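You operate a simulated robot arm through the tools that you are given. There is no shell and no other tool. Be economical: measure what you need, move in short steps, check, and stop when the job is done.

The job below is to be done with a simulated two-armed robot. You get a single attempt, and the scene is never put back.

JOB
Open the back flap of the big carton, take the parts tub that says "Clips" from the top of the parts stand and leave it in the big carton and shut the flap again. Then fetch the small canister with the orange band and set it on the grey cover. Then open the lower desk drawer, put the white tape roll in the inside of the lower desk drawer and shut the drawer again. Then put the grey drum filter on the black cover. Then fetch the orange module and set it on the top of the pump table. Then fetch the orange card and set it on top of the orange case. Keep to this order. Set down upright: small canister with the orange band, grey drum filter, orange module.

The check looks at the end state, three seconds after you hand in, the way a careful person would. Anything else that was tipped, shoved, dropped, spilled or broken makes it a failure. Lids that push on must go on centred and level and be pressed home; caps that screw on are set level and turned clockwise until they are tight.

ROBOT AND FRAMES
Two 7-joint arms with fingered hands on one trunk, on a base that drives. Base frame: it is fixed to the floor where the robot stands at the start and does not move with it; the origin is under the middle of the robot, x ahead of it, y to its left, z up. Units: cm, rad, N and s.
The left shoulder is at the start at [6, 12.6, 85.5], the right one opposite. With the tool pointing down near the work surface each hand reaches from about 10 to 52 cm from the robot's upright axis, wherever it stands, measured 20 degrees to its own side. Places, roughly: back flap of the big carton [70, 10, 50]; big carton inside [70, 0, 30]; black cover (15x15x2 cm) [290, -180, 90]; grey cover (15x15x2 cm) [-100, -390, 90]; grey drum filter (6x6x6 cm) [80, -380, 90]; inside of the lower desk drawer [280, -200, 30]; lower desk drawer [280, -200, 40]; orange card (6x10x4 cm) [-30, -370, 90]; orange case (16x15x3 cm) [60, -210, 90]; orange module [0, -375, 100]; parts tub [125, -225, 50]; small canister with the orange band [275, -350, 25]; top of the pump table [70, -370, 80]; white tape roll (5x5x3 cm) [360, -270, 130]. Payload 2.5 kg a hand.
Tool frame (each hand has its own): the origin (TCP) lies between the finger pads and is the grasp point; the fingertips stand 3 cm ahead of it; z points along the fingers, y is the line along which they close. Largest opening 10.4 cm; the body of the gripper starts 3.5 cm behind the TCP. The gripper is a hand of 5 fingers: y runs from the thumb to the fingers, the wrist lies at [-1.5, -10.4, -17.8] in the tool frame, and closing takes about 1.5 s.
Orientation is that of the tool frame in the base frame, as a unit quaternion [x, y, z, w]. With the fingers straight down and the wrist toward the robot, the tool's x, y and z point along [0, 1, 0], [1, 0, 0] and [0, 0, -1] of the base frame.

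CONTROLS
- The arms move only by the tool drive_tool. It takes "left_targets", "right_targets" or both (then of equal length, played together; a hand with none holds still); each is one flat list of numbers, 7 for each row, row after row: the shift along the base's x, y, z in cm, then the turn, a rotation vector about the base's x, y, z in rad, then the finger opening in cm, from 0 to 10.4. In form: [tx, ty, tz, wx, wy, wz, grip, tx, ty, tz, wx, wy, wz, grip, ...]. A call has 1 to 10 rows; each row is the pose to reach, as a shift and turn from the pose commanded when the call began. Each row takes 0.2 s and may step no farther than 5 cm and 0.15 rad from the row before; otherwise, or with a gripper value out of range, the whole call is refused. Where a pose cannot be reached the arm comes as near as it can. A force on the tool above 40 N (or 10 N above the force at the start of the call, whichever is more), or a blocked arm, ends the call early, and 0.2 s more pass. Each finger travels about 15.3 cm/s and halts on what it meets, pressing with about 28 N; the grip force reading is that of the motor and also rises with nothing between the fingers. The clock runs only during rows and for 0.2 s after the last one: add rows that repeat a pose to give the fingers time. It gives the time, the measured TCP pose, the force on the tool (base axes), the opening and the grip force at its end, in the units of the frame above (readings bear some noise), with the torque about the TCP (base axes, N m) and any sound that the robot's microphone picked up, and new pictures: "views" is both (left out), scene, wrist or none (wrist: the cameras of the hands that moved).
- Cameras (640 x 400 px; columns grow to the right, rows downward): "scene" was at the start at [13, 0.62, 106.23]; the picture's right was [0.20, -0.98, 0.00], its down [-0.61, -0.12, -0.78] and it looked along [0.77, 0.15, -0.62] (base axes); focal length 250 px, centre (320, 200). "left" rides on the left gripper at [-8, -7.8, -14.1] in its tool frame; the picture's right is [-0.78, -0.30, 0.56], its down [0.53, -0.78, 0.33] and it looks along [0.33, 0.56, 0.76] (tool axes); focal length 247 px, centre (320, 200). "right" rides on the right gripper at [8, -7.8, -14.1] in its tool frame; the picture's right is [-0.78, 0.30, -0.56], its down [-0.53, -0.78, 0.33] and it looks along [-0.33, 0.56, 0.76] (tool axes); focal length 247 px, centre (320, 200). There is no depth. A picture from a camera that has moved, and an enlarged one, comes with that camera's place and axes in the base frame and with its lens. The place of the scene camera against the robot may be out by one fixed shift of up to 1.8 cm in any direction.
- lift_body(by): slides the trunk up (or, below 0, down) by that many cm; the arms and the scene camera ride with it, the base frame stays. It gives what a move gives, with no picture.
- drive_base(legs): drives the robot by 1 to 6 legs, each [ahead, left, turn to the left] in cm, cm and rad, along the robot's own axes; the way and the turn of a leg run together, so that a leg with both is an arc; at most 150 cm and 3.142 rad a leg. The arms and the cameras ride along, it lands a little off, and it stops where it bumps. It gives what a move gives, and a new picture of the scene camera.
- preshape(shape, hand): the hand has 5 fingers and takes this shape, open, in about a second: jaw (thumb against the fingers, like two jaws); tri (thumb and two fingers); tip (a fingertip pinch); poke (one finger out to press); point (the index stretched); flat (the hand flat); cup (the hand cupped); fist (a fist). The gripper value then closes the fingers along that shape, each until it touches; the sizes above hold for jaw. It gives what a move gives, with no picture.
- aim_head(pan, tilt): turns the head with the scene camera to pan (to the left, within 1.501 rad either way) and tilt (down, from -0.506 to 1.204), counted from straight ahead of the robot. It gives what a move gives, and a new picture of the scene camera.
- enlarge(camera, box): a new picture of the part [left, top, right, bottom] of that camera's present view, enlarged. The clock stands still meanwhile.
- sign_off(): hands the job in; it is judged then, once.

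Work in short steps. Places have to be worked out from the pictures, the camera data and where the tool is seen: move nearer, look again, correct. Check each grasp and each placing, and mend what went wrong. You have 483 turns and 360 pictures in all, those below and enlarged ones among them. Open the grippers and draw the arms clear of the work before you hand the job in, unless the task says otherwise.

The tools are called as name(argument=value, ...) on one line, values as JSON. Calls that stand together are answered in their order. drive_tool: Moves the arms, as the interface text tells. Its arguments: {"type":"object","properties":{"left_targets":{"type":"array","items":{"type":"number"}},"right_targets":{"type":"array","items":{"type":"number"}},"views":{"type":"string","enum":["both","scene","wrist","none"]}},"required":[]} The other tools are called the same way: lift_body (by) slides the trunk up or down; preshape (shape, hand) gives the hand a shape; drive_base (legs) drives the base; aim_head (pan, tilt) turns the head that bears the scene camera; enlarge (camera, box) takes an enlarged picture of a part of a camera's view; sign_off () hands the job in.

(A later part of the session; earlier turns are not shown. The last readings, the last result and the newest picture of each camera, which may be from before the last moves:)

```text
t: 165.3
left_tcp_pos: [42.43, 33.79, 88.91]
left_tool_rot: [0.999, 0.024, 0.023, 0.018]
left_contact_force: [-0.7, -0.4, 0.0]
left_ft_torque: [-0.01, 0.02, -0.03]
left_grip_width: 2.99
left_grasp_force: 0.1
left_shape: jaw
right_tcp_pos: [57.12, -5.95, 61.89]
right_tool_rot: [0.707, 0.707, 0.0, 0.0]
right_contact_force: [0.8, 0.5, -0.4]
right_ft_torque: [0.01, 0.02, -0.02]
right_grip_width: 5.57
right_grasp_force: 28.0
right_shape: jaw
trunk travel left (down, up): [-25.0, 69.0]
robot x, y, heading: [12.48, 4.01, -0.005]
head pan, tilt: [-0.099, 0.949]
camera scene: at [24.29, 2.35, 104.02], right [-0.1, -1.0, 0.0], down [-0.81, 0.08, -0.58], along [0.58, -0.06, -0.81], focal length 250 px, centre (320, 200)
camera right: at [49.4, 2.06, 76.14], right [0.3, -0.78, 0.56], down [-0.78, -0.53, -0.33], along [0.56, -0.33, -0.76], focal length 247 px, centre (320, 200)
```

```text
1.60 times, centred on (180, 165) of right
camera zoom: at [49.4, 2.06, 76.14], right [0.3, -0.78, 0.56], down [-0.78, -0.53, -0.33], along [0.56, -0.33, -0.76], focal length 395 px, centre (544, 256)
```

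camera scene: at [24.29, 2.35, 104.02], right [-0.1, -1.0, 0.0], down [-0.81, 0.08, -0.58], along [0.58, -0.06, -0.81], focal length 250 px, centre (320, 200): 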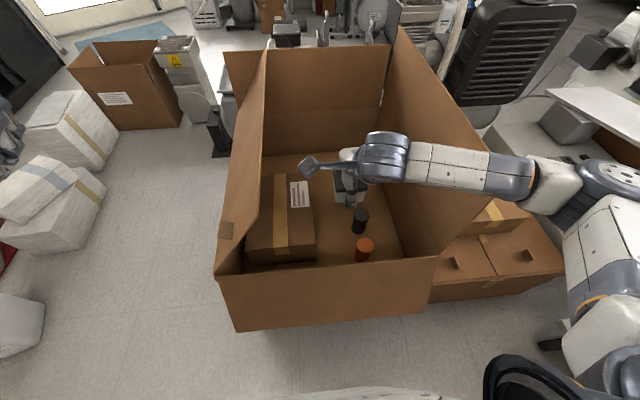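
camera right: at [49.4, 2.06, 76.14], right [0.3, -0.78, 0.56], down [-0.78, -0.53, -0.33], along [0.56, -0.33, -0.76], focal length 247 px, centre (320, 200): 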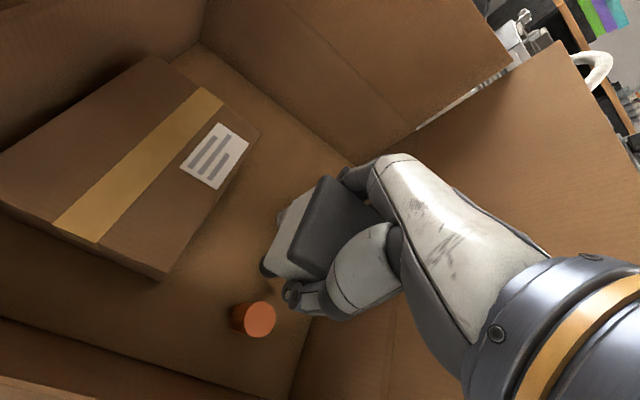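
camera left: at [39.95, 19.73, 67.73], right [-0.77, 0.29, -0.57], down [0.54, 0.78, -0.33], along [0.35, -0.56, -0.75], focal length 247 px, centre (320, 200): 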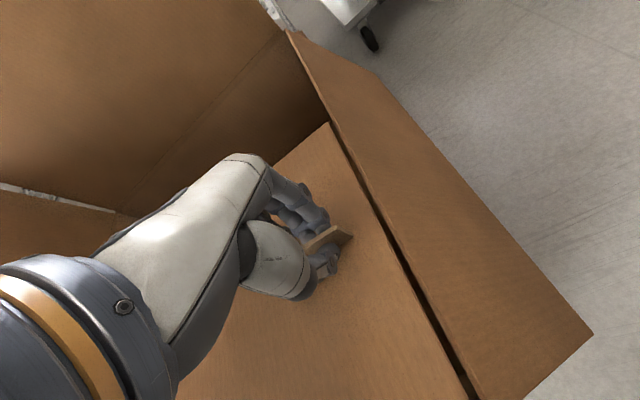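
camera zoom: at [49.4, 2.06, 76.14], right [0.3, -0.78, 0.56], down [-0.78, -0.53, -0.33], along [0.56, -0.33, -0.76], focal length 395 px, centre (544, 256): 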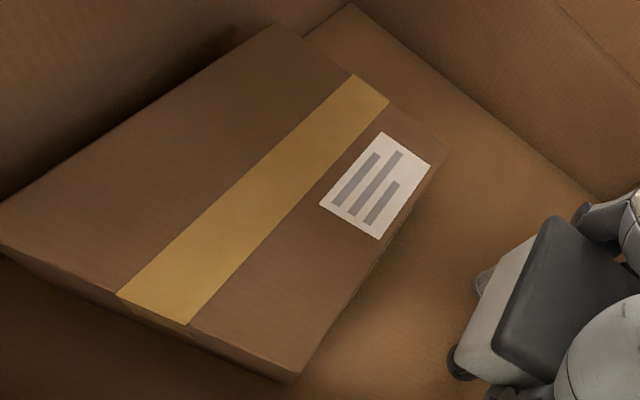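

The lane between box (y≈2.7) and cylinders (edge y≈−9.4) is about 12 cm wide, floor ≈z 28. The forearm would meet the right flap at this shoulder height, so I raise the trunk 20 cm to make the arm come down more steeply, and re-centre at x≈62, y≈−3.4.

lift_body(by=20)

drive_tool(right_targets=[1.5, 0.8, -4, 0, 0, 0, 4, 3, 1.6, -8, 0, 0, 0, 4, 4.5, 2.4, -12, 0, 0, 0, 4, 5, 2.5, -16, 0, 0, 0, 4, 5, 2.5, -20, 0, 0, 0, 4], views="both")

```text
t: 167.5
left_tcp_pos: [42.34, 33.65, 108.61]
left_tool_rot: [0.999, 0.023, 0.024, 0.018]
left_contact_force: [-0.6, 0.0, 0.5]
left_ft_torque: [0.02, 0.01, -0.04]
left_grip_width: 2.97
left_grasp_force: 0.1
left_shape: jaw
right_tcp_pos: [57.18, -6.04, 81.91]
right_tool_rot: [0.707, 0.707, 0.0, 0.0]
right_contact_force: [0.1, -0.5, -1.5]
right_ft_torque: [-0.03, 0.01, 0.0]
right_grip_width: 5.55
right_grasp_force: 27.9
right_shape: jaw
trunk travel left (down, up): [-45.0, 49.0]
robot x, y, heading: [12.7, 3.96, -0.007]
head pan, tilt: [-0.099, 0.949]
```

```text
t: 168.7
left_tcp_pos: [42.47, 33.71, 108.71]
left_tool_rot: [0.999, 0.025, 0.024, 0.018]
left_contact_force: [0.0, -0.4, 0.0]
left_ft_torque: [0.01, -0.02, 0.03]
left_grip_width: 2.95
left_grasp_force: 0.2
left_shape: jaw
right_tcp_pos: [62.02, -3.35, 61.86]
right_tool_rot: [0.707, 0.708, 0.0, 0.0]
right_contact_force: [0.0, 0.6, -2.5]
right_ft_torque: [-0.03, -0.01, 0.0]
right_grip_width: 5.58
right_grasp_force: 27.9
right_shape: jaw
trunk travel left (down, up): [-45.0, 49.0]
robot x, y, heading: [12.61, 4.01, -0.001]
head pan, tilt: [-0.099, 0.949]
camera scene: at [24.3, 2.34, 124.02], right [-0.1, -1.0, 0.0], down [-0.81, 0.08, -0.58], along [0.58, -0.06, -0.81], focal length 250 px, centre (320, 200)
camera right: at [54.3, 4.7, 76.17], right [0.3, -0.78, 0.56], down [-0.78, -0.54, -0.33], along [0.56, -0.33, -0.76], focal length 247 px, centre (320, 200)
```

scene: 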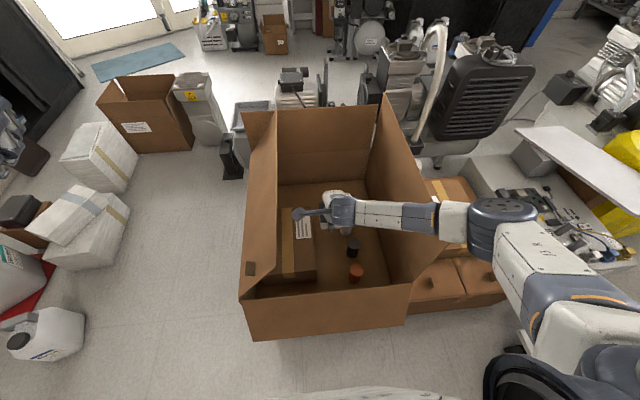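
right: 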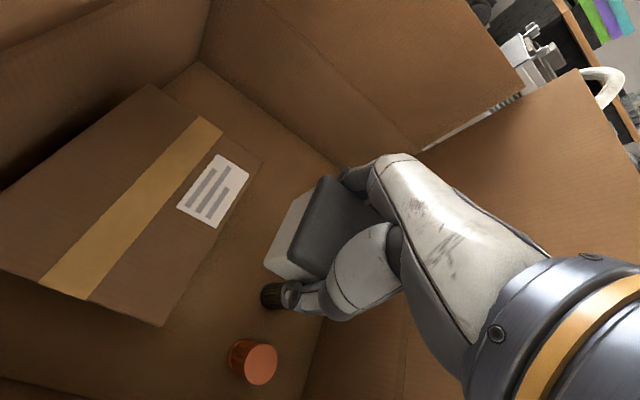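

The forearm still runs out to the right. I'll straighten the arm high up (raise trunk 28, lower the hand 28) and later descend with the trunk so the arm comes in steeply.

lift_body(by=28)

drive_tool(right_targets=[0, 0, -4, 0, 0, 0, 4, 0, 0, -8, 0, 0, 0, 4, 0, 0, -12, 0, 0, 0, 4, 0, 0, -16, 0, 0, 0, 4, 0, 0, -20, 0, 0, 0, 4, 0, 0, -24, 0, 0, 0, 4, 0, 0, -28, 0, 0, 0, 4], views="scene")

```text
t: 171.5
left_tcp_pos: [42.46, 33.69, 136.82]
left_tool_rot: [0.999, 0.024, 0.023, 0.018]
left_contact_force: [0.2, -0.5, -0.4]
left_ft_torque: [-0.02, -0.03, 0.02]
left_grip_width: 2.99
left_grasp_force: 0.1
left_shape: jaw
right_tcp_pos: [61.98, -3.43, 90.07]
right_tool_rot: [0.707, 0.707, 0.0, 0.0]
right_contact_force: [0.7, 0.4, -1.8]
right_ft_torque: [0.01, 0.01, 0.03]
right_grip_width: 5.57
right_grasp_force: 28.0
right_shape: jaw
trunk travel left (down, up): [-73.0, 21.0]
robot x, y, heading: [12.51, 3.64, 0.0]
head pan, tilt: [-0.099, 0.949]
```

```text
t: 173.1
left_tcp_pos: [42.46, 33.67, 136.77]
left_tool_rot: [0.999, 0.025, 0.022, 0.017]
left_contact_force: [0.2, -0.7, 1.2]
left_ft_torque: [-0.01, 0.01, 0.01]
left_grip_width: 3.01
left_grasp_force: 0.1
left_shape: jaw
right_tcp_pos: [57.46, -3.04, 71.82]
right_tool_rot: [0.707, 0.707, 0.0, 0.0]
right_contact_force: [0.3, -0.6, -1.8]
right_ft_torque: [-0.02, -0.02, 0.02]
right_grip_width: 5.53
right_grasp_force: 28.4
right_shape: jaw
right hand out of reach, approached as far as the arm can: row 4, 5, 6, 7
trunk travel left (down, up): [-73.0, 21.0]
robot x, y, heading: [12.56, 3.87, -0.002]
head pan, tilt: [-0.099, 0.949]
camera scene: at [24.29, 2.29, 152.02], right [-0.1, -1.0, 0.0], down [-0.81, 0.08, -0.58], along [0.58, -0.06, -0.81], focal length 250 px, centre (320, 200)
```

scene: 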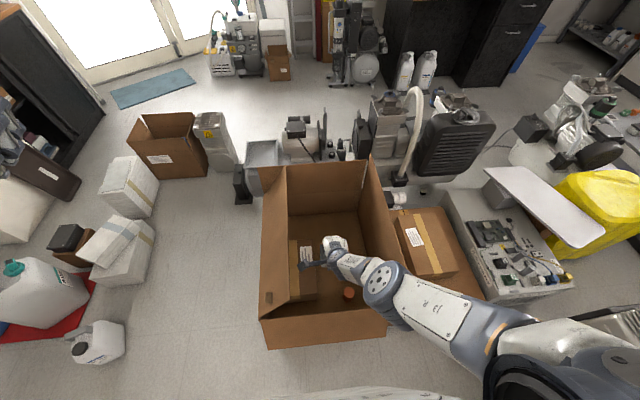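

With the arm straight it comes in over the front wall, clear of the flap. I raise the hand 8 cm first to see where the commanded pose stands.

drive_tool(right_targets=[0, 0, 3, 0, 0, 0, 4, 0, 0, 6, 0, 0, 0, 4, 0, 0, 8, 0, 0, 0, 4], views="none")

```text
t: 173.9
left_tcp_pos: [42.45, 33.75, 136.8]
left_tool_rot: [0.999, 0.024, 0.022, 0.018]
left_contact_force: [0.5, 0.1, 0.0]
left_ft_torque: [-0.01, 0.01, 0.0]
left_grip_width: 2.99
left_grasp_force: 0.1
left_shape: jaw
right_tcp_pos: [57.41, -3.43, 80.01]
right_tool_rot: [0.708, 0.706, 0.0, 0.0]
right_contact_force: [-0.5, -0.6, -1.9]
right_ft_torque: [-0.02, 0.04, -0.06]
right_grip_width: 5.49
right_grasp_force: 28.1
right_shape: jaw
trunk travel left (down, up): [-73.0, 21.0]
robot x, y, heading: [12.39, 4.39, -0.002]
head pan, tilt: [-0.099, 0.949]
```

Commands start from the reached pose. I move to x≈65.5.

drive_tool(right_targets=[3, 0, 0, 0, 0, 0, 4, 6, 0, 0, 0, 0, 0, 4, 8.2, 0, 0, 0, 0, 0, 4], views="scene")

```text
t: 174.7
left_tcp_pos: [42.43, 33.75, 136.7]
left_tool_rot: [0.999, 0.024, 0.024, 0.018]
left_contact_force: [-0.6, 0.2, 0.5]
left_ft_torque: [-0.04, -0.02, 0.02]
left_grip_width: 3.01
left_grasp_force: 0.0
left_shape: jaw
right_tcp_pos: [65.57, -3.39, 80.0]
right_tool_rot: [0.707, 0.707, 0.001, 0.0]
right_contact_force: [0.1, 0.0, -2.1]
right_ft_torque: [0.0, 0.01, -0.01]
right_grip_width: 5.52
right_grasp_force: 27.7
right_shape: jaw
trunk travel left (down, up): [-73.0, 21.0]
robot x, y, heading: [12.3, 4.17, -0.002]
head pan, tilt: [-0.099, 0.949]
camera scene: at [24.31, 2.36, 152.02], right [-0.1, -1.0, 0.0], down [-0.81, 0.08, -0.58], along [0.58, -0.06, -0.81], focal length 250 px, centre (320, 200)
```

scene: 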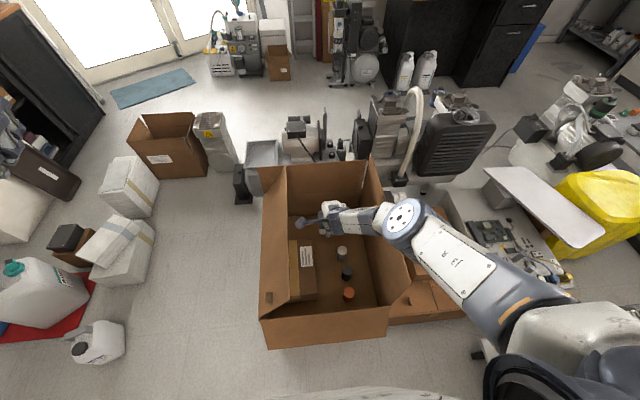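

Elbow geometry looks acceptable; I lower the trunk in steps, watching clearance to the right flap and front wall.

lift_body(by=-26)

enlarge(camera="scene", box=[200, 100, 560, 360])

enlarge(camera="right", box=[0, 0, 640, 400])

```text
t: 177.4
left_tcp_pos: [42.33, 33.75, 110.75]
left_tool_rot: [0.999, 0.023, 0.024, 0.017]
left_contact_force: [0.0, -0.1, -0.4]
left_ft_torque: [-0.02, -0.02, 0.0]
left_grip_width: 3.02
left_grasp_force: 0.0
left_shape: jaw
right_tcp_pos: [65.49, -3.47, 53.92]
right_tool_rot: [0.707, 0.707, 0.0, 0.0]
right_contact_force: [0.4, -0.3, -1.3]
right_ft_torque: [-0.01, 0.02, 0.01]
right_grip_width: 5.5
right_grasp_force: 27.8
right_shape: jaw
trunk travel left (down, up): [-47.0, 47.0]
robot x, y, heading: [12.3, 4.61, -0.0]
head pan, tilt: [-0.099, 0.949]
```

```text
1.54 times, centred on (380, 230) of scene
camera zoom: at [24.29, 2.34, 126.02], right [-0.1, -1.0, 0.0], down [-0.81, 0.08, -0.58], along [0.58, -0.06, -0.81], focal length 385 px, centre (228, 154)
```

zoom: 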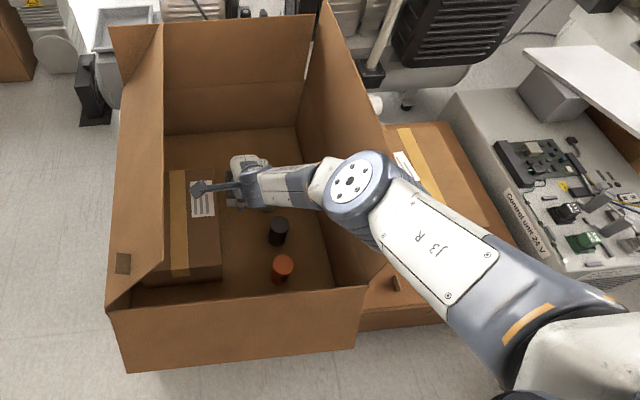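

```text
1.00 times, centred on (320, 200) of right (not enlarged: the box is as wide or as high as the picture)
camera zoom: at [57.83, 4.59, 68.2], right [0.3, -0.78, 0.56], down [-0.78, -0.54, -0.33], along [0.56, -0.33, -0.76], focal length 247 px, centre (320, 200)
```

zoom: 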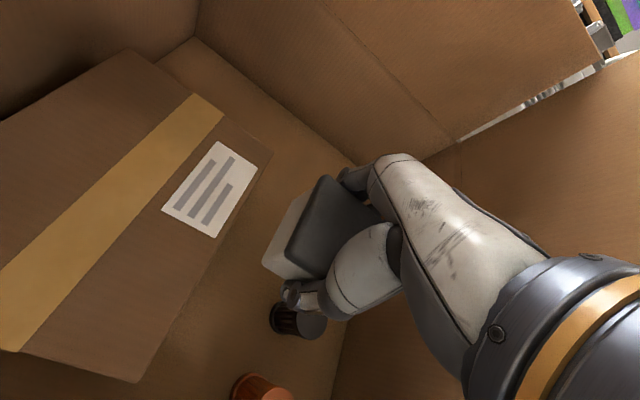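

Elbow is near the right flap, so I shift the base 7 cm left and move the hand back over the lane.

drive_base(legs=[[0, 7, 0]])

drive_tool(right_targets=[0, -3, 0, 0, 0, 0, 4, 0, -6, 0, 0, 0, 0, 4, 0, -7, 0, 0, 0, 0, 4], views="scene")

```text
t: 178.4
left_tcp_pos: [42.42, 40.86, 110.75]
left_tool_rot: [0.999, 0.025, 0.024, 0.018]
left_contact_force: [-0.7, 0.3, 0.5]
left_ft_torque: [-0.03, 0.03, -0.02]
left_grip_width: 2.98
left_grasp_force: 0.1
left_shape: jaw
right_tcp_pos: [65.57, 3.64, 53.97]
right_tool_rot: [0.706, 0.708, 0.0, 0.0]
right_contact_force: [0.5, 0.6, -2.0]
right_ft_torque: [0.01, 0.05, -0.02]
right_grip_width: 5.49
right_grasp_force: 27.6
right_shape: jaw
trunk travel left (down, up): [-47.0, 47.0]
robot x, y, heading: [12.15, 10.93, 0.002]
head pan, tilt: [-0.099, 0.949]
camera scene: at [24.29, 9.46, 126.02], right [-0.1, -1.0, 0.0], down [-0.81, 0.08, -0.58], along [0.58, -0.06, -0.81], focal length 250 px, centre (320, 200)
```

scene: 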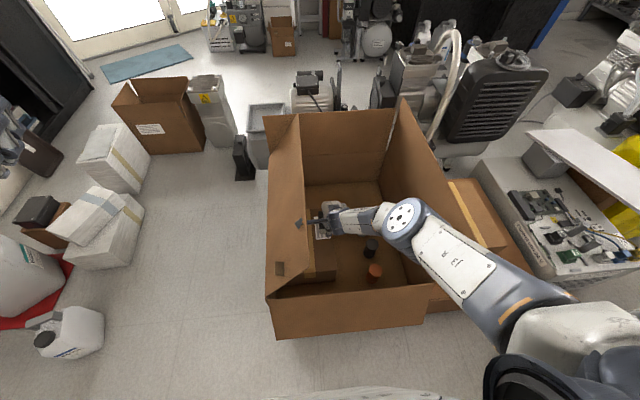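

```text
t: 179.2
left_tcp_pos: [42.37, 40.78, 110.68]
left_tool_rot: [0.999, 0.024, 0.023, 0.018]
left_contact_force: [-0.3, 0.0, -0.6]
left_ft_torque: [0.0, -0.04, 0.06]
left_grip_width: 3.01
left_grasp_force: 0.0
left_shape: jaw
right_tcp_pos: [65.54, -3.4, 53.85]
right_tool_rot: [0.706, 0.708, 0.0, 0.0]
right_contact_force: [0.3, 0.5, -1.9]
right_ft_torque: [0.0, 0.04, -0.01]
right_grip_width: 5.49
right_grasp_force: 28.1
right_shape: jaw
trunk travel left (down, up): [-47.0, 47.0]
robot x, y, heading: [12.48, 11.16, 0.0]
head pan, tilt: [-0.099, 0.949]
camera scene: at [24.29, 9.41, 126.02], right [-0.1, -1.0, 0.0], down [-0.81, 0.08, -0.58], along [0.58, -0.06, -0.81], focal length 250 px, centre (320, 200)
```

scene: 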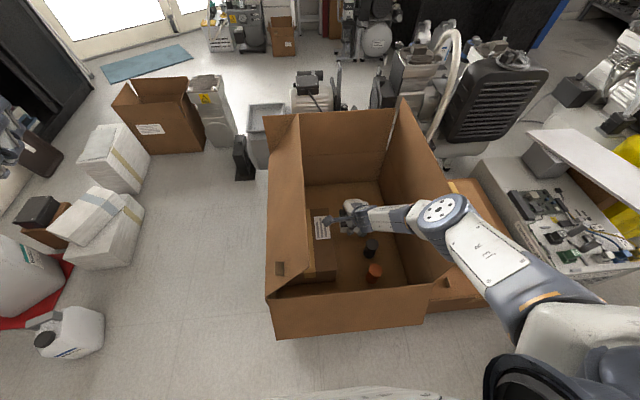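

That didn't help the elbow; I return the base right by 8 cm and stretch the arm to its limit forward to bring the elbow in.

drive_base(legs=[[0, -8, 0]])

drive_tool(right_targets=[0.5, 4, 0, 0, 0, 0, 4, 1, 8, 0, 0, 0, 0, 4, 2, 8, 0, 0, 0, 0, 4, 3, 8, 0, 0, 0, 0, 4], views="scene")

```text
t: 180.3
left_tcp_pos: [42.48, 32.82, 110.84]
left_tool_rot: [0.999, 0.023, 0.023, 0.018]
left_contact_force: [1.1, -0.3, -0.1]
left_ft_torque: [0.01, 0.03, 0.0]
left_grip_width: 3.0
left_grasp_force: 0.0
left_shape: jaw
right_tcp_pos: [65.57, -11.44, 53.78]
right_tool_rot: [0.707, 0.708, 0.0, 0.0]
right_contact_force: [1.0, -0.2, -1.9]
right_ft_torque: [0.02, 0.02, 0.0]
right_grip_width: 5.51
right_grasp_force: 28.3
right_shape: jaw
trunk travel left (down, up): [-47.0, 47.0]
robot x, y, heading: [12.45, 3.53, -0.002]
head pan, tilt: [-0.099, 0.949]
camera scene: at [24.3, 1.34, 126.02], right [-0.1, -1.0, 0.0], down [-0.81, 0.08, -0.58], along [0.58, -0.06, -0.81], focal length 250 px, centre (320, 200)
```

scene: 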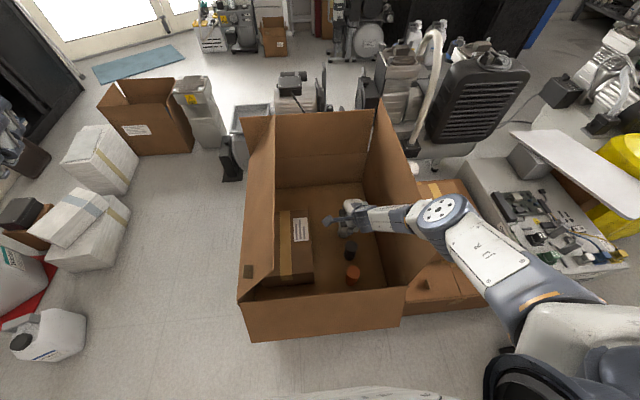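

```text
t: 181.3
left_tcp_pos: [42.33, 32.78, 110.77]
left_tool_rot: [0.999, 0.024, 0.024, 0.018]
left_contact_force: [-0.3, 0.2, 0.4]
left_ft_torque: [-0.01, -0.04, 0.02]
left_grip_width: 3.02
left_grasp_force: 0.1
left_shape: jaw
right_tcp_pos: [67.39, -3.34, 54.54]
right_tool_rot: [0.707, 0.707, 0.0, 0.0]
right_contact_force: [0.0, -0.7, -1.5]
right_ft_torque: [0.01, 0.0, 0.01]
right_grip_width: 5.49
right_grasp_force: 28.1
right_shape: jaw
right hand out of reach, approached as far as the arm can: row 3, 4
trunk travel left (down, up): [-47.0, 47.0]
robot x, y, heading: [12.69, 3.55, 0.001]
head pan, tilt: [-0.099, 0.949]
camera scene: at [24.29, 1.41, 126.02], right [-0.1, -1.0, 0.0], down [-0.81, 0.08, -0.58], along [0.58, -0.06, -0.81], focal length 250 px, centre (320, 200)
```

scene: 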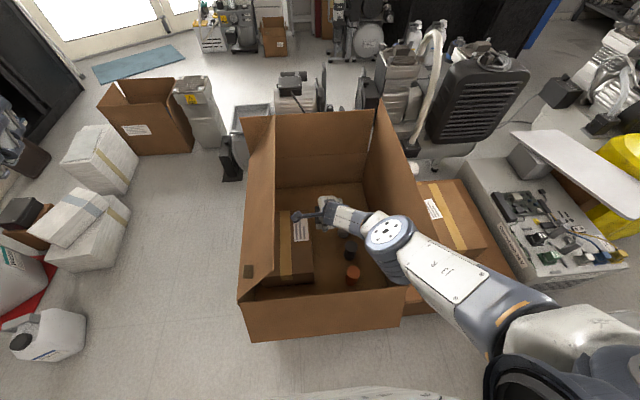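

The elbow is now inside and high. I lower the trunk 18 cm.

lift_body(by=-18)

enlarge(camera="right", box=[0, 0, 640, 400])

enlarge(camera="scene", box=[180, 100, 540, 360])

```text
t: 183.3
left_tcp_pos: [42.3, 32.66, 92.59]
left_tool_rot: [0.999, 0.025, 0.023, 0.018]
left_contact_force: [-0.5, 0.8, -0.4]
left_ft_torque: [0.0, -0.01, 0.01]
left_grip_width: 3.0
left_grasp_force: 0.0
left_shape: jaw
right_tcp_pos: [67.26, -3.45, 36.48]
right_tool_rot: [0.707, 0.707, 0.0, 0.0]
right_contact_force: [-1.2, 0.1, -1.3]
right_ft_torque: [-0.02, -0.03, -0.02]
right_grip_width: 5.51
right_grasp_force: 28.0
right_shape: jaw
trunk travel left (down, up): [-29.0, 65.0]
robot x, y, heading: [12.19, 3.23, -0.002]
head pan, tilt: [-0.099, 0.949]
```

```text
1.00 times, centred on (320, 200) of right (not enlarged: the box is as wide or as high as the picture)
camera zoom: at [59.55, 4.64, 50.74], right [0.3, -0.78, 0.56], down [-0.78, -0.54, -0.33], along [0.56, -0.33, -0.76], focal length 247 px, centre (320, 200)
```

zoom: 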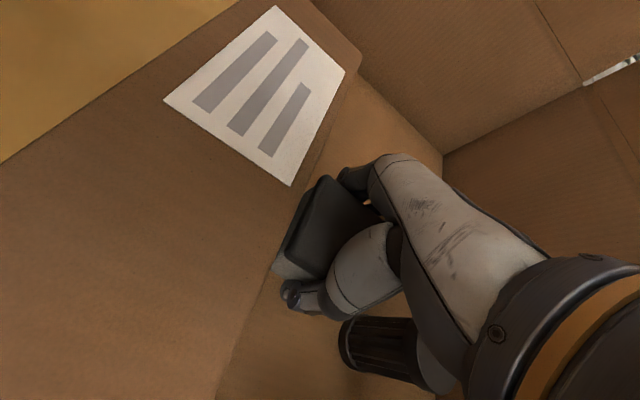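

```text
1.54 times, centred on (360, 230) of scene
camera zoom: at [24.29, 1.38, 108.02], right [-0.1, -1.0, 0.0], down [-0.81, 0.08, -0.58], along [0.58, -0.06, -0.81], focal length 385 px, centre (258, 154)
```

zoom: 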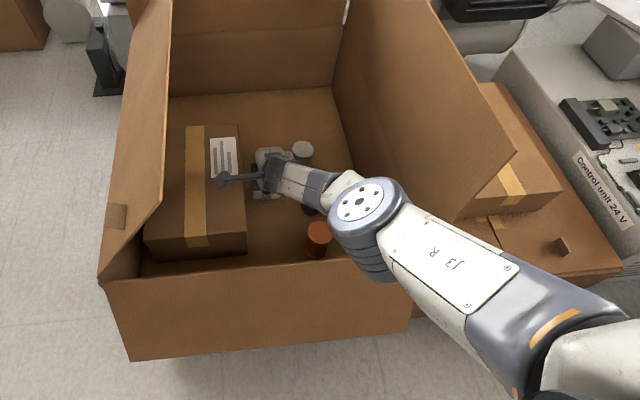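

Clearances are fine on both sides. I lower further in small trunk steps, watching the force.

lift_body(by=-3)

lift_body(by=-1)

```text
t: 184.0
left_tcp_pos: [42.41, 32.8, 89.59]
left_tool_rot: [0.999, 0.024, 0.023, 0.017]
left_contact_force: [0.8, 0.6, 0.1]
left_ft_torque: [0.02, -0.01, 0.02]
left_grip_width: 3.0
left_grasp_force: 0.1
left_shape: jaw
right_tcp_pos: [67.31, -3.47, 33.38]
right_tool_rot: [0.707, 0.707, 0.0, 0.0]
right_contact_force: [0.2, 0.3, -1.4]
right_ft_torque: [0.01, -0.02, 0.01]
right_grip_width: 5.46
right_grasp_force: 27.8
right_shape: jaw
trunk travel left (down, up): [-26.0, 68.0]
robot x, y, heading: [12.2, 3.07, -0.001]
head pan, tilt: [-0.099, 0.949]
```

```text
t: 184.6
left_tcp_pos: [42.17, 32.85, 88.89]
left_tool_rot: [0.999, 0.024, 0.025, 0.018]
left_contact_force: [0.7, -0.4, -0.2]
left_ft_torque: [0.0, 0.0, 0.0]
left_grip_width: 2.99
left_grasp_force: 0.0
left_shape: jaw
right_tcp_pos: [67.66, -3.31, 33.08]
right_tool_rot: [0.707, 0.707, 0.005, 0.004]
right_contact_force: [-4.4, -1.1, 33.6]
right_ft_torque: [0.07, 1.4, 0.0]
right_grip_width: 5.42
right_grasp_force: 28.6
right_shape: jaw
trunk travel left (down, up): [-25.0, 69.0]
robot x, y, heading: [12.49, 3.26, -0.004]
head pan, tilt: [-0.099, 0.949]
```

Contact with the carton floor at z≈33. I ease up slightly and open the fingers.

lift_body(by=0.5)

drive_tool(right_targets=[0, 0, 0, 0, 0, 0, 6.5, 0, 0, 0, 0, 0, 0, 7.5, 0, 0, 0, 0, 0, 0, 8.5, 0, 0, 0, 0, 0, 0, 9, 0, 0, 0, 0, 0, 0, 9], views="wrist")

```text
t: 185.2
left_tcp_pos: [42.33, 32.73, 89.28]
left_tool_rot: [0.999, 0.023, 0.023, 0.018]
left_contact_force: [-0.1, 0.0, -0.2]
left_ft_torque: [0.0, -0.01, 0.01]
left_grip_width: 3.01
left_grasp_force: 0.0
left_shape: jaw
right_tcp_pos: [67.31, -3.39, 33.19]
right_tool_rot: [0.707, 0.708, 0.001, 0.001]
right_contact_force: [3.2, 1.3, 12.3]
right_ft_torque: [0.05, -0.16, 0.04]
right_grip_width: 5.5
right_grasp_force: 28.7
right_shape: jaw
trunk travel left (down, up): [-25.5, 68.5]
robot x, y, heading: [12.44, 3.22, 0.0]
head pan, tilt: [-0.099, 0.949]
```

```text
t: 186.3
left_tcp_pos: [42.52, 32.77, 89.25]
left_tool_rot: [0.999, 0.024, 0.023, 0.018]
left_contact_force: [0.7, -0.6, -1.1]
left_ft_torque: [0.01, 0.02, 0.03]
left_grip_width: 2.98
left_grasp_force: 0.0
left_shape: jaw
right_tcp_pos: [67.19, -3.48, 33.14]
right_tool_rot: [0.707, 0.708, 0.0, 0.0]
right_contact_force: [-4.1, -0.7, 7.8]
right_ft_torque: [-0.07, -0.24, -0.04]
right_grip_width: 8.61
right_grasp_force: 0.1
right_shape: jaw
trunk travel left (down, up): [-25.5, 68.5]
robot x, y, heading: [12.36, 3.2, -0.002]
head pan, tilt: [-0.099, 0.949]
camera right: at [59.51, 4.64, 47.24], right [0.3, -0.78, 0.56], down [-0.78, -0.54, -0.33], along [0.56, -0.33, -0.76], focal length 247 px, centre (320, 200)
```

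right: 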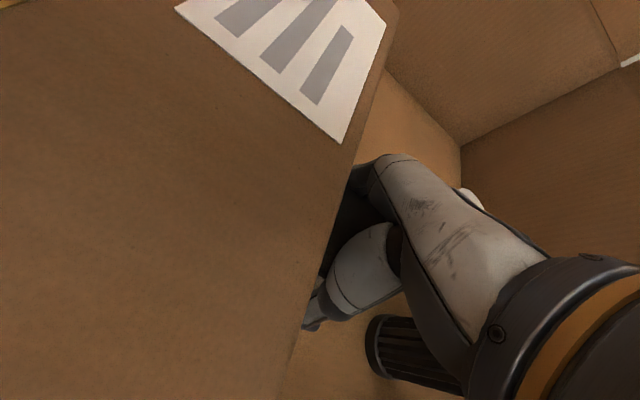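

Released. I raise straight up with the trunk and check.

lift_body(by=6)

lift_body(by=32)

drive_tool(right_targets=[-3, -1, 2, 0, 0, 0, 6, -6, -2, 4, 0, 0, 0, 5, -10, -4, 5, 0, 0, 0, 4, -14, -6, 5, 0, 0, 0, 4, -18, -8, 5, 0, 0, 0, 4, -22, -10, 5, 0, 0, 0, 4, -25, -12, 5, 0, 0, 0, 4], views="scene")

enlarge(camera="scene", box=[200, 130, 460, 330])

```text
t: 187.3
left_tcp_pos: [42.38, 32.72, 95.26]
left_tool_rot: [0.999, 0.024, 0.023, 0.018]
left_contact_force: [0.2, 1.2, 0.4]
left_ft_torque: [0.03, 0.01, -0.04]
left_grip_width: 3.0
left_grasp_force: 0.1
left_shape: jaw
right_tcp_pos: [67.3, -3.43, 38.95]
right_tool_rot: [0.707, 0.707, 0.0, 0.001]
right_contact_force: [0.0, 0.8, 0.4]
right_ft_torque: [0.0, -0.03, 0.01]
right_grip_width: 8.99
right_grasp_force: 0.0
right_shape: jaw
trunk travel left (down, up): [-31.5, 62.5]
robot x, y, heading: [12.35, 2.94, 0.001]
head pan, tilt: [-0.099, 0.949]
```

```text
t: 190.5
left_tcp_pos: [42.44, 32.79, 127.28]
left_tool_rot: [0.999, 0.023, 0.023, 0.018]
left_contact_force: [0.7, 0.4, 0.3]
left_ft_torque: [-0.01, -0.04, 0.01]
left_grip_width: 2.98
left_grasp_force: 0.0
left_shape: jaw
right_tcp_pos: [67.28, -3.46, 70.9]
right_tool_rot: [0.707, 0.707, 0.0, 0.0]
right_contact_force: [-0.1, 0.0, -0.3]
right_ft_torque: [0.0, 0.01, 0.0]
right_grip_width: 8.96
right_grasp_force: 0.0
right_shape: jaw
trunk travel left (down, up): [-63.5, 30.5]
robot x, y, heading: [12.03, 3.17, -0.002]
head pan, tilt: [-0.099, 0.949]
```

```text
t: 192.1
left_tcp_pos: [42.4, 32.75, 127.36]
left_tool_rot: [0.999, 0.024, 0.023, 0.019]
left_contact_force: [0.5, 0.7, -0.1]
left_ft_torque: [0.0, -0.01, 0.02]
left_grip_width: 3.02
left_grasp_force: 0.1
left_shape: jaw
right_tcp_pos: [48.66, -7.62, 80.22]
right_tool_rot: [0.716, 0.698, -0.03, 0.0]
right_contact_force: [0.0, -0.1, 0.8]
right_ft_torque: [-0.01, 0.0, -0.03]
right_grip_width: 4.03
right_grasp_force: 0.1
right_shape: jaw
right hand out of reach, approached as far as the arm can: row 4, 5, 6, 7
trunk travel left (down, up): [-63.5, 30.5]
robot x, y, heading: [11.9, 3.18, 0.002]
head pan, tilt: [-0.099, 0.949]
camera scene: at [24.26, 1.38, 142.52], right [-0.1, -1.0, 0.0], down [-0.81, 0.08, -0.58], along [0.58, -0.06, -0.81], focal length 250 px, centre (320, 200)
```

scene: 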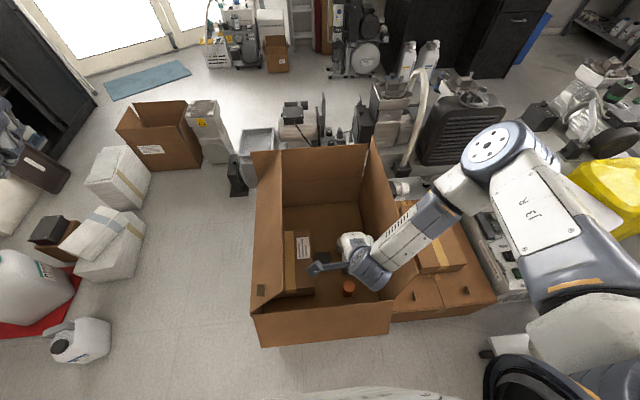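

```text
2.00 times, centred on (330, 230) of scene
camera zoom: at [24.26, 1.38, 142.52], right [-0.1, -1.0, 0.0], down [-0.81, 0.08, -0.58], along [0.58, -0.06, -0.81], focal length 500 px, centre (300, 140)
```

zoom: 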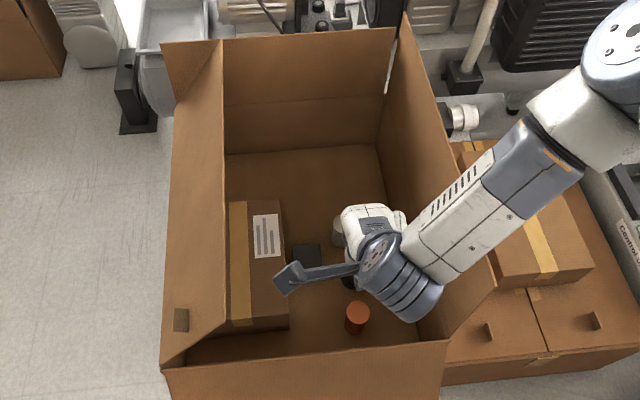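

The tub stands in the lane. I lift the right arm clear, then I'll close the flap with the left hand pushing from outside.

drive_tool(right_targets=[0, 0, 4, 0, 0, 0, 4, 0, 0, 8, 0, 0, 0, 4, -1, 0, 12, 0, 0, 0, 4, -2, 0, 16, 0, 0, 0, 4, -4, -1, 20, 0, 0, 0, 4, -6, -2, 24, 0, 0, 0, 4, -9, -4, 28, 0, 0, 0, 4, -12, -6, 32, 0, 0, 0, 4, -15, -9, 36, 0, 0, 0, 4, -17, -12, 40, 0, 0, 0, 4], views="scene")

```text
refused: row 7 steps farther than a row can; nothing moved
```

drive_tool(right_targets=[0, 0, 4, 0, 0, 0, 4, 0, 0, 8, 0, 0, 0, 4, -1, 0, 12, 0, 0, 0, 4, -2, 0, 16, 0, 0, 0, 4, -4, -1, 20, 0, 0, 0, 4, -6, -2, 24, 0, 0, 0, 4, -8, -4, 27, 0, 0, 0, 4, -10, -6, 30, 0, 0, 0, 4, -12, -9, 33, 0, 0, 0, 4, -14, -12, 36, 0, 0, 0, 4], views="scene")

```text
t: 194.3
left_tcp_pos: [42.33, 32.69, 127.23]
left_tool_rot: [0.999, 0.024, 0.024, 0.018]
left_contact_force: [-0.1, 0.3, 0.1]
left_ft_torque: [0.01, 0.0, -0.04]
left_grip_width: 3.02
left_grasp_force: 0.0
left_shape: jaw
right_tcp_pos: [37.85, -22.37, 121.68]
right_tool_rot: [0.715, 0.699, -0.029, -0.002]
right_contact_force: [-0.4, -0.5, -0.7]
right_ft_torque: [0.01, -0.04, -0.06]
right_grip_width: 4.0
right_grasp_force: 0.0
right_shape: jaw
right hand out of reach, approached as far as the arm can: row 5, 6, 7, 8, 9, 10
trunk travel left (down, up): [-63.5, 30.5]
robot x, y, heading: [12.49, 2.96, 0.004]
head pan, tilt: [-0.099, 0.949]
camera scene: at [24.19, 1.35, 142.52], right [-0.1, -1.0, 0.0], down [-0.81, 0.08, -0.58], along [0.58, -0.06, -0.81], focal length 250 px, centre (320, 200)
```

scene: 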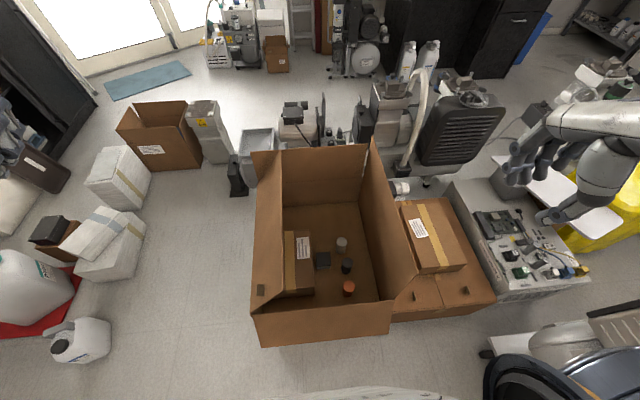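

All items stand undisturbed. I lower the trunk and bring the left hand, closed, outside the left flap.

lift_body(by=-33)

drive_tool(left_targets=[3, 0, -3, 0, 0, 0, 1, 6, 0, -6, 0, 0, 0, 0, 9, 0, -9, 0, 0, 0, 0, 12, -1, -12, 0, 0, 0, 0, 14, -2, -15, 0, 0, 0, 0, 14, -3, -19, 0, 0, 0, 0, 14, -5, -23, 0, 0, 0, 0, 14, -8, -25, 0, 0, 0, 0], views="both")

```text
t: 197.6
left_tcp_pos: [42.4, 32.59, 94.27]
left_tool_rot: [0.999, 0.023, 0.023, 0.017]
left_contact_force: [-0.1, -0.6, 0.3]
left_ft_torque: [0.0, -0.01, 0.04]
left_grip_width: 3.0
left_grasp_force: 0.0
left_shape: jaw
right_tcp_pos: [38.02, -22.42, 88.73]
right_tool_rot: [0.715, 0.698, -0.029, -0.003]
right_contact_force: [0.5, -0.7, 0.9]
right_ft_torque: [-0.01, -0.02, 0.03]
right_grip_width: 4.0
right_grasp_force: 0.0
right_shape: jaw
trunk travel left (down, up): [-30.5, 63.5]
robot x, y, heading: [12.45, 3.1, 0.003]
head pan, tilt: [-0.099, 0.949]
```

```text
t: 199.4
left_tcp_pos: [56.28, 24.47, 69.22]
left_tool_rot: [0.999, 0.025, 0.023, 0.019]
left_contact_force: [0.0, -0.2, -1.3]
left_ft_torque: [-0.03, 0.0, -0.02]
left_grip_width: 0.01
left_grasp_force: 28.5
left_shape: jaw
right_tcp_pos: [38.11, -22.31, 88.79]
right_tool_rot: [0.715, 0.698, -0.029, -0.001]
right_contact_force: [-0.5, -0.4, -1.2]
right_ft_torque: [0.01, 0.01, -0.03]
right_grip_width: 4.05
right_grasp_force: 0.1
right_shape: jaw
trunk travel left (down, up): [-30.5, 63.5]
robot x, y, heading: [12.46, 2.94, 0.001]
head pan, tilt: [-0.099, 0.949]
camera scene: at [24.28, 1.39, 109.52], right [-0.1, -1.0, 0.0], down [-0.81, 0.08, -0.58], along [0.58, -0.06, -0.81], focal length 250 px, centre (320, 200)
camera left: at [47.17, 32.47, 82.6], right [-0.76, 0.24, -0.6], down [0.51, 0.79, -0.34], along [0.4, -0.56, -0.72], focal length 247 px, centre (320, 200)
```

scene: 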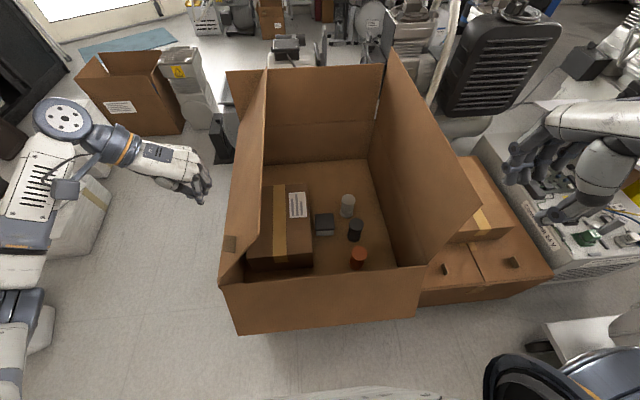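
left: 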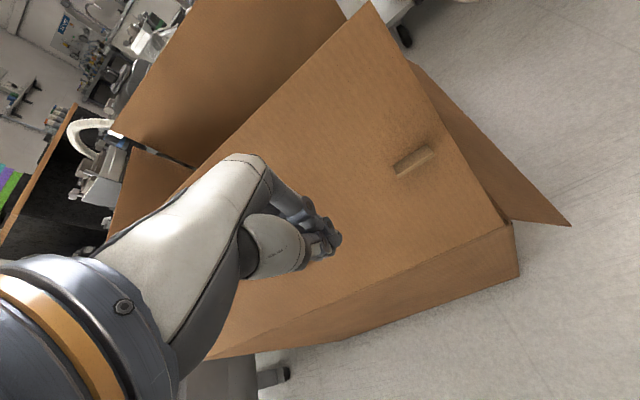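

The flap's outer face is right beside the fingers. I push along the closing arc.

drive_tool(left_targets=[0, -2.5, 0, 0, 0, 0, 0, 0, -5, 0, 0, 0, 0, 0, 0, -9, -1, 0, 0, 0, 0, 0, -13, -3, 0, 0, 0, 0, 0, -16, -6, 0, 0, 0, 0, 0, -18, -9, 0, 0, 0, 0, 0, -20, -12, 0, 0, 0, 0, 0, -20.5, -14, 0, 0, 0, 0], views="both")

```text
t: 201.2
left_tcp_pos: [56.32, 4.15, 55.22]
left_tool_rot: [0.999, 0.025, 0.023, 0.017]
left_contact_force: [0.1, -0.6, 0.5]
left_ft_torque: [-0.02, 0.02, -0.04]
left_grip_width: 0.0
left_grasp_force: 28.4
left_shape: jaw
right_tcp_pos: [38.04, -22.36, 88.68]
right_tool_rot: [0.715, 0.698, -0.028, -0.002]
right_contact_force: [-0.4, -1.4, 1.2]
right_ft_torque: [0.03, 0.0, 0.02]
right_grip_width: 4.02
right_grasp_force: 0.0
right_shape: jaw
trunk travel left (down, up): [-30.5, 63.5]
robot x, y, heading: [12.29, 3.27, -0.002]
head pan, tilt: [-0.099, 0.949]
camera scene: at [24.28, 1.39, 109.52], right [-0.1, -1.0, 0.0], down [-0.81, 0.08, -0.58], along [0.58, -0.06, -0.81], focal length 250 px, centre (320, 200)
camera left: at [47.09, 12.11, 68.58], right [-0.76, 0.24, -0.6], down [0.51, 0.79, -0.34], along [0.4, -0.56, -0.72], focal length 247 px, centre (320, 200)
```

scene: 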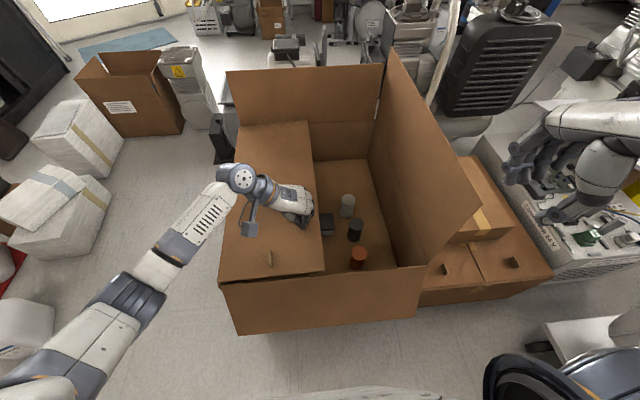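
left: 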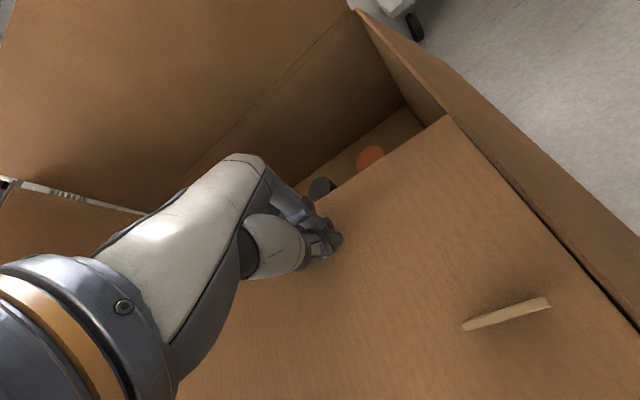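

Nearly shut; I press down lightly to make sure.

drive_tool(left_targets=[0, 0, -0.8, 0, 0, 0, 0, 0, 0, -1.4, 0, 0, 0, 0, 0, 0, -1.9, 0, 0, 0, 0], views="none")

drive_tool(left_targets=[0, 0, 4, 0, 0, 0, 0, 0, 0, 8, 0, 0, 0, 0, 0, 3, 12, 0, 0, 0, 0, -2, 6, 16, 0, 0, 0, 1, -4, 9, 20, 0, 0, 0, 2, -6, 12, 24, 0, 0, 0, 3, -9, 15, 27, 0, 0, 0, 3, -12, 18, 30, 0, 0, 0, 3], views="scene")

enlarge(camera="scene", box=[190, 50, 450, 350])

```text
t: 202.0
left_tcp_pos: [56.49, 4.14, 53.9]
left_tool_rot: [0.999, 0.025, 0.026, 0.022]
left_contact_force: [-8.8, 4.3, 30.6]
left_ft_torque: [0.04, 0.45, -0.06]
left_grip_width: 0.0
left_grasp_force: 28.1
left_shape: jaw
right_tcp_pos: [37.86, -22.36, 88.8]
right_tool_rot: [0.716, 0.698, -0.029, -0.001]
right_contact_force: [0.0, -0.3, -0.9]
right_ft_torque: [0.0, -0.01, 0.02]
right_grip_width: 4.02
right_grasp_force: 0.0
right_shape: jaw
trunk travel left (down, up): [-30.5, 63.5]
robot x, y, heading: [12.3, 3.1, 0.001]
head pan, tilt: [-0.099, 0.949]
```

```text
refused: row 4 steps farther than a row can; nothing moved
```

```text
1.33 times, centred on (320, 200) of scene
camera zoom: at [24.07, 1.41, 109.6], right [-0.1, -1.0, 0.0], down [-0.81, 0.08, -0.58], along [0.58, -0.06, -0.81], focal length 334 px, centre (320, 200)
```

zoom: 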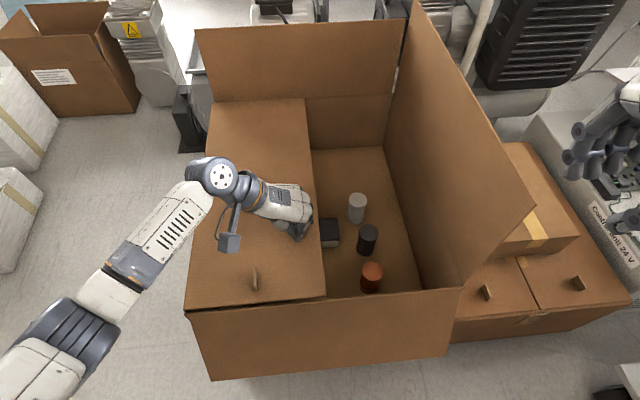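

The flap is pressed shut. I withdraw the left hand to its carrying pose.

drive_tool(left_targets=[0, 0, 4, 0, 0, 0, 0, 0, 0, 8, 0, 0, 0, 0, 0, 2, 12, 0, 0, 0, 0, -1, 4, 15, 0, 0, 0, 1, -2, 7, 18, 0, 0, 0, 2, -4, 10, 21, 0, 0, 0, 3, -6, 13, 24, 0, 0, 0, 3, -8, 16, 27, 0, 0, 0, 3, -11, 19, 29, 0, 0, 0, 3, -15, 21, 31, 0, 0, 0, 3], views="scene")

```text
t: 204.2
left_tcp_pos: [41.15, 25.09, 84.16]
left_tool_rot: [0.999, 0.025, 0.022, 0.018]
left_contact_force: [0.1, -0.3, 0.1]
left_ft_torque: [-0.01, -0.04, 0.03]
left_grip_width: 2.98
left_grasp_force: 0.0
left_shape: jaw
right_tcp_pos: [37.93, -22.39, 88.66]
right_tool_rot: [0.715, 0.698, -0.029, -0.002]
right_contact_force: [-0.3, -0.4, 0.0]
right_ft_torque: [-0.02, 0.01, 0.0]
right_grip_width: 3.98
right_grasp_force: 0.0
right_shape: jaw
trunk travel left (down, up): [-30.5, 63.5]
robot x, y, heading: [12.63, 3.24, -0.002]
head pan, tilt: [-0.099, 0.949]
camera scene: at [24.29, 1.38, 109.51], right [-0.1, -1.0, 0.0], down [-0.81, 0.08, -0.58], along [0.58, -0.06, -0.81], focal length 250 px, centre (320, 200)
```

scene: 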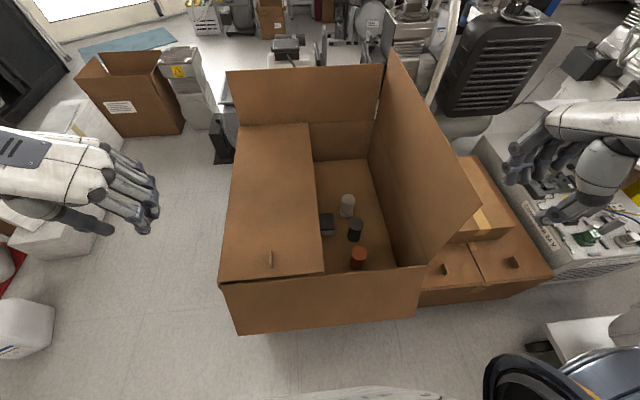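

Carton done. Next the small canister at about [275, −350, 25]. I raise the trunk and drive back round to the back aisle.

lift_body(by=34)

drive_base(legs=[[-105, 0, 0], [0, 0, -1.571], [145, 0, 0], [145, 0, 0], [0, 0, 1.571], [150, 0, 0]])

```text
t: 207.5
left_tcp_pos: [41.4, 25.0, 118.15]
left_tool_rot: [0.999, 0.025, 0.023, 0.018]
left_contact_force: [0.3, -0.7, 0.0]
left_ft_torque: [-0.01, -0.01, 0.03]
left_grip_width: 2.94
left_grasp_force: 0.1
left_shape: jaw
right_tcp_pos: [37.95, -22.42, 122.84]
right_tool_rot: [0.715, 0.698, -0.029, -0.002]
right_contact_force: [1.0, -0.3, -0.6]
right_ft_torque: [-0.01, 0.02, -0.01]
right_grip_width: 4.04
right_grasp_force: 0.0
right_shape: jaw
trunk travel left (down, up): [-64.5, 29.5]
robot x, y, heading: [12.3, 3.03, -0.002]
head pan, tilt: [-0.099, 0.949]
```

```text
t: 241.3
left_tcp_pos: [94.28, -259.77, 118.06]
left_tool_rot: [0.998, 0.049, 0.024, 0.017]
left_contact_force: [0.0, 0.1, -0.8]
left_ft_torque: [0.04, -0.03, -0.01]
left_grip_width: 2.96
left_grasp_force: 0.1
left_shape: jaw
right_tcp_pos: [93.47, -307.21, 122.73]
right_tool_rot: [0.696, 0.717, -0.029, -0.003]
right_contact_force: [1.0, 1.0, 0.1]
right_ft_torque: [-0.01, -0.04, 0.0]
right_grip_width: 4.0
right_grasp_force: 0.0
right_shape: jaw
trunk travel left (down, up): [-64.5, 29.5]
robot x, y, heading: [66.21, -283.06, 0.05]
head pan, tilt: [-0.099, 0.949]
camera scene: at [78.38, -284.18, 143.52], right [-0.05, -1.0, 0.0], down [-0.81, 0.04, -0.58], along [0.58, -0.03, -0.81], focal length 250 px, centre (320, 200)
```

scene: 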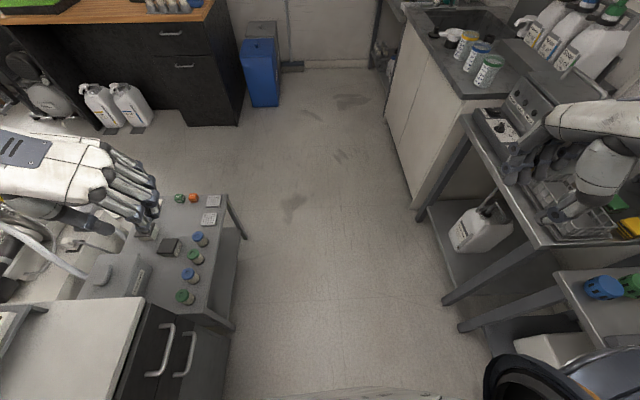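

Good progress. I continue to x≈205 and look toward the corner bench.

drive_base(legs=[[140, 0, -0.05], [0, 0, -0.6]])

aim_head(pan=-0.1, tilt=0.75)

```text
t: 249.8
left_tcp_pos: [241.08, -277.8, 118.03]
left_tool_rot: [0.962, -0.272, 0.017, 0.024]
left_contact_force: [0.3, -0.4, -0.1]
left_ft_torque: [0.02, 0.01, 0.02]
left_grip_width: 2.98
left_grasp_force: 0.1
left_shape: jaw
right_tcp_pos: [211.72, -315.02, 122.66]
right_tool_rot: [0.889, 0.456, -0.026, -0.011]
right_contact_force: [0.3, -1.0, -0.4]
right_ft_torque: [-0.02, -0.01, 0.01]
right_grip_width: 4.01
right_grasp_force: 0.0
right_shape: jaw
trunk travel left (down, up): [-64.5, 29.5]
robot x, y, heading: [204.98, -279.6, -0.598]
head pan, tilt: [-0.099, 0.949]
camera scene: at [214.48, -287.53, 143.52], right [-0.64, -0.77, 0.0], down [-0.62, 0.52, -0.58], along [0.45, -0.37, -0.81], focal length 250 px, centre (320, 200)
```

scene: 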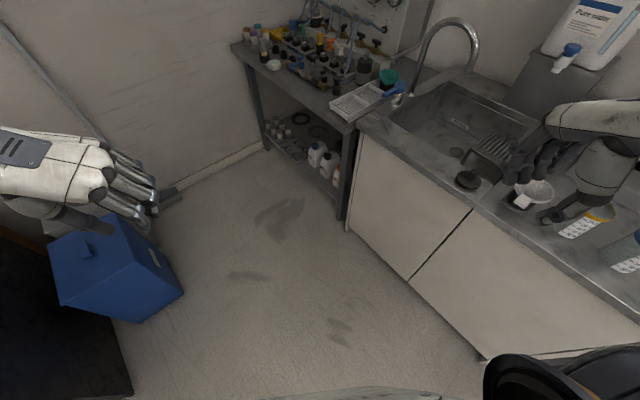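

```text
t: 250.6
left_tcp_pos: [241.18, -277.72, 118.2]
left_tool_rot: [0.962, -0.272, 0.017, 0.024]
left_contact_force: [0.4, 0.1, 0.9]
left_ft_torque: [0.0, 0.04, 0.0]
left_grip_width: 2.95
left_grasp_force: 0.1
left_shape: jaw
right_tcp_pos: [211.68, -315.09, 122.65]
right_tool_rot: [0.89, 0.455, -0.026, -0.01]
right_contact_force: [-0.2, -0.3, -0.1]
right_ft_torque: [0.0, 0.0, -0.01]
right_grip_width: 3.99
right_grasp_force: 0.1
right_shape: jaw
trunk travel left (down, up): [-64.5, 29.5]
robot x, y, heading: [205.16, -279.46, -0.595]
head pan, tilt: [-0.099, 0.75]
camera scene: at [215.26, -288.17, 145.07], right [-0.64, -0.77, 0.0], down [-0.52, 0.44, -0.73], along [0.56, -0.47, -0.68], focal length 250 px, centre (320, 200)
```

scene: 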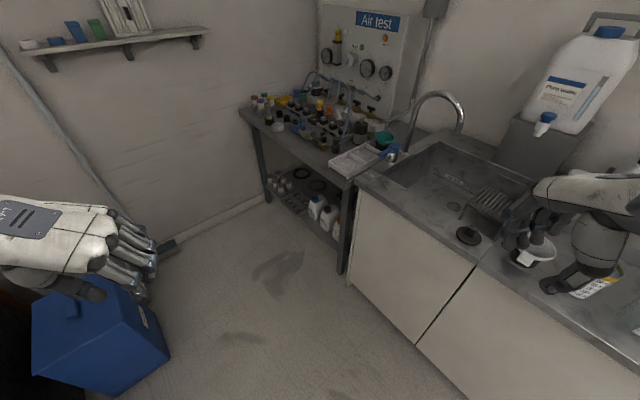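

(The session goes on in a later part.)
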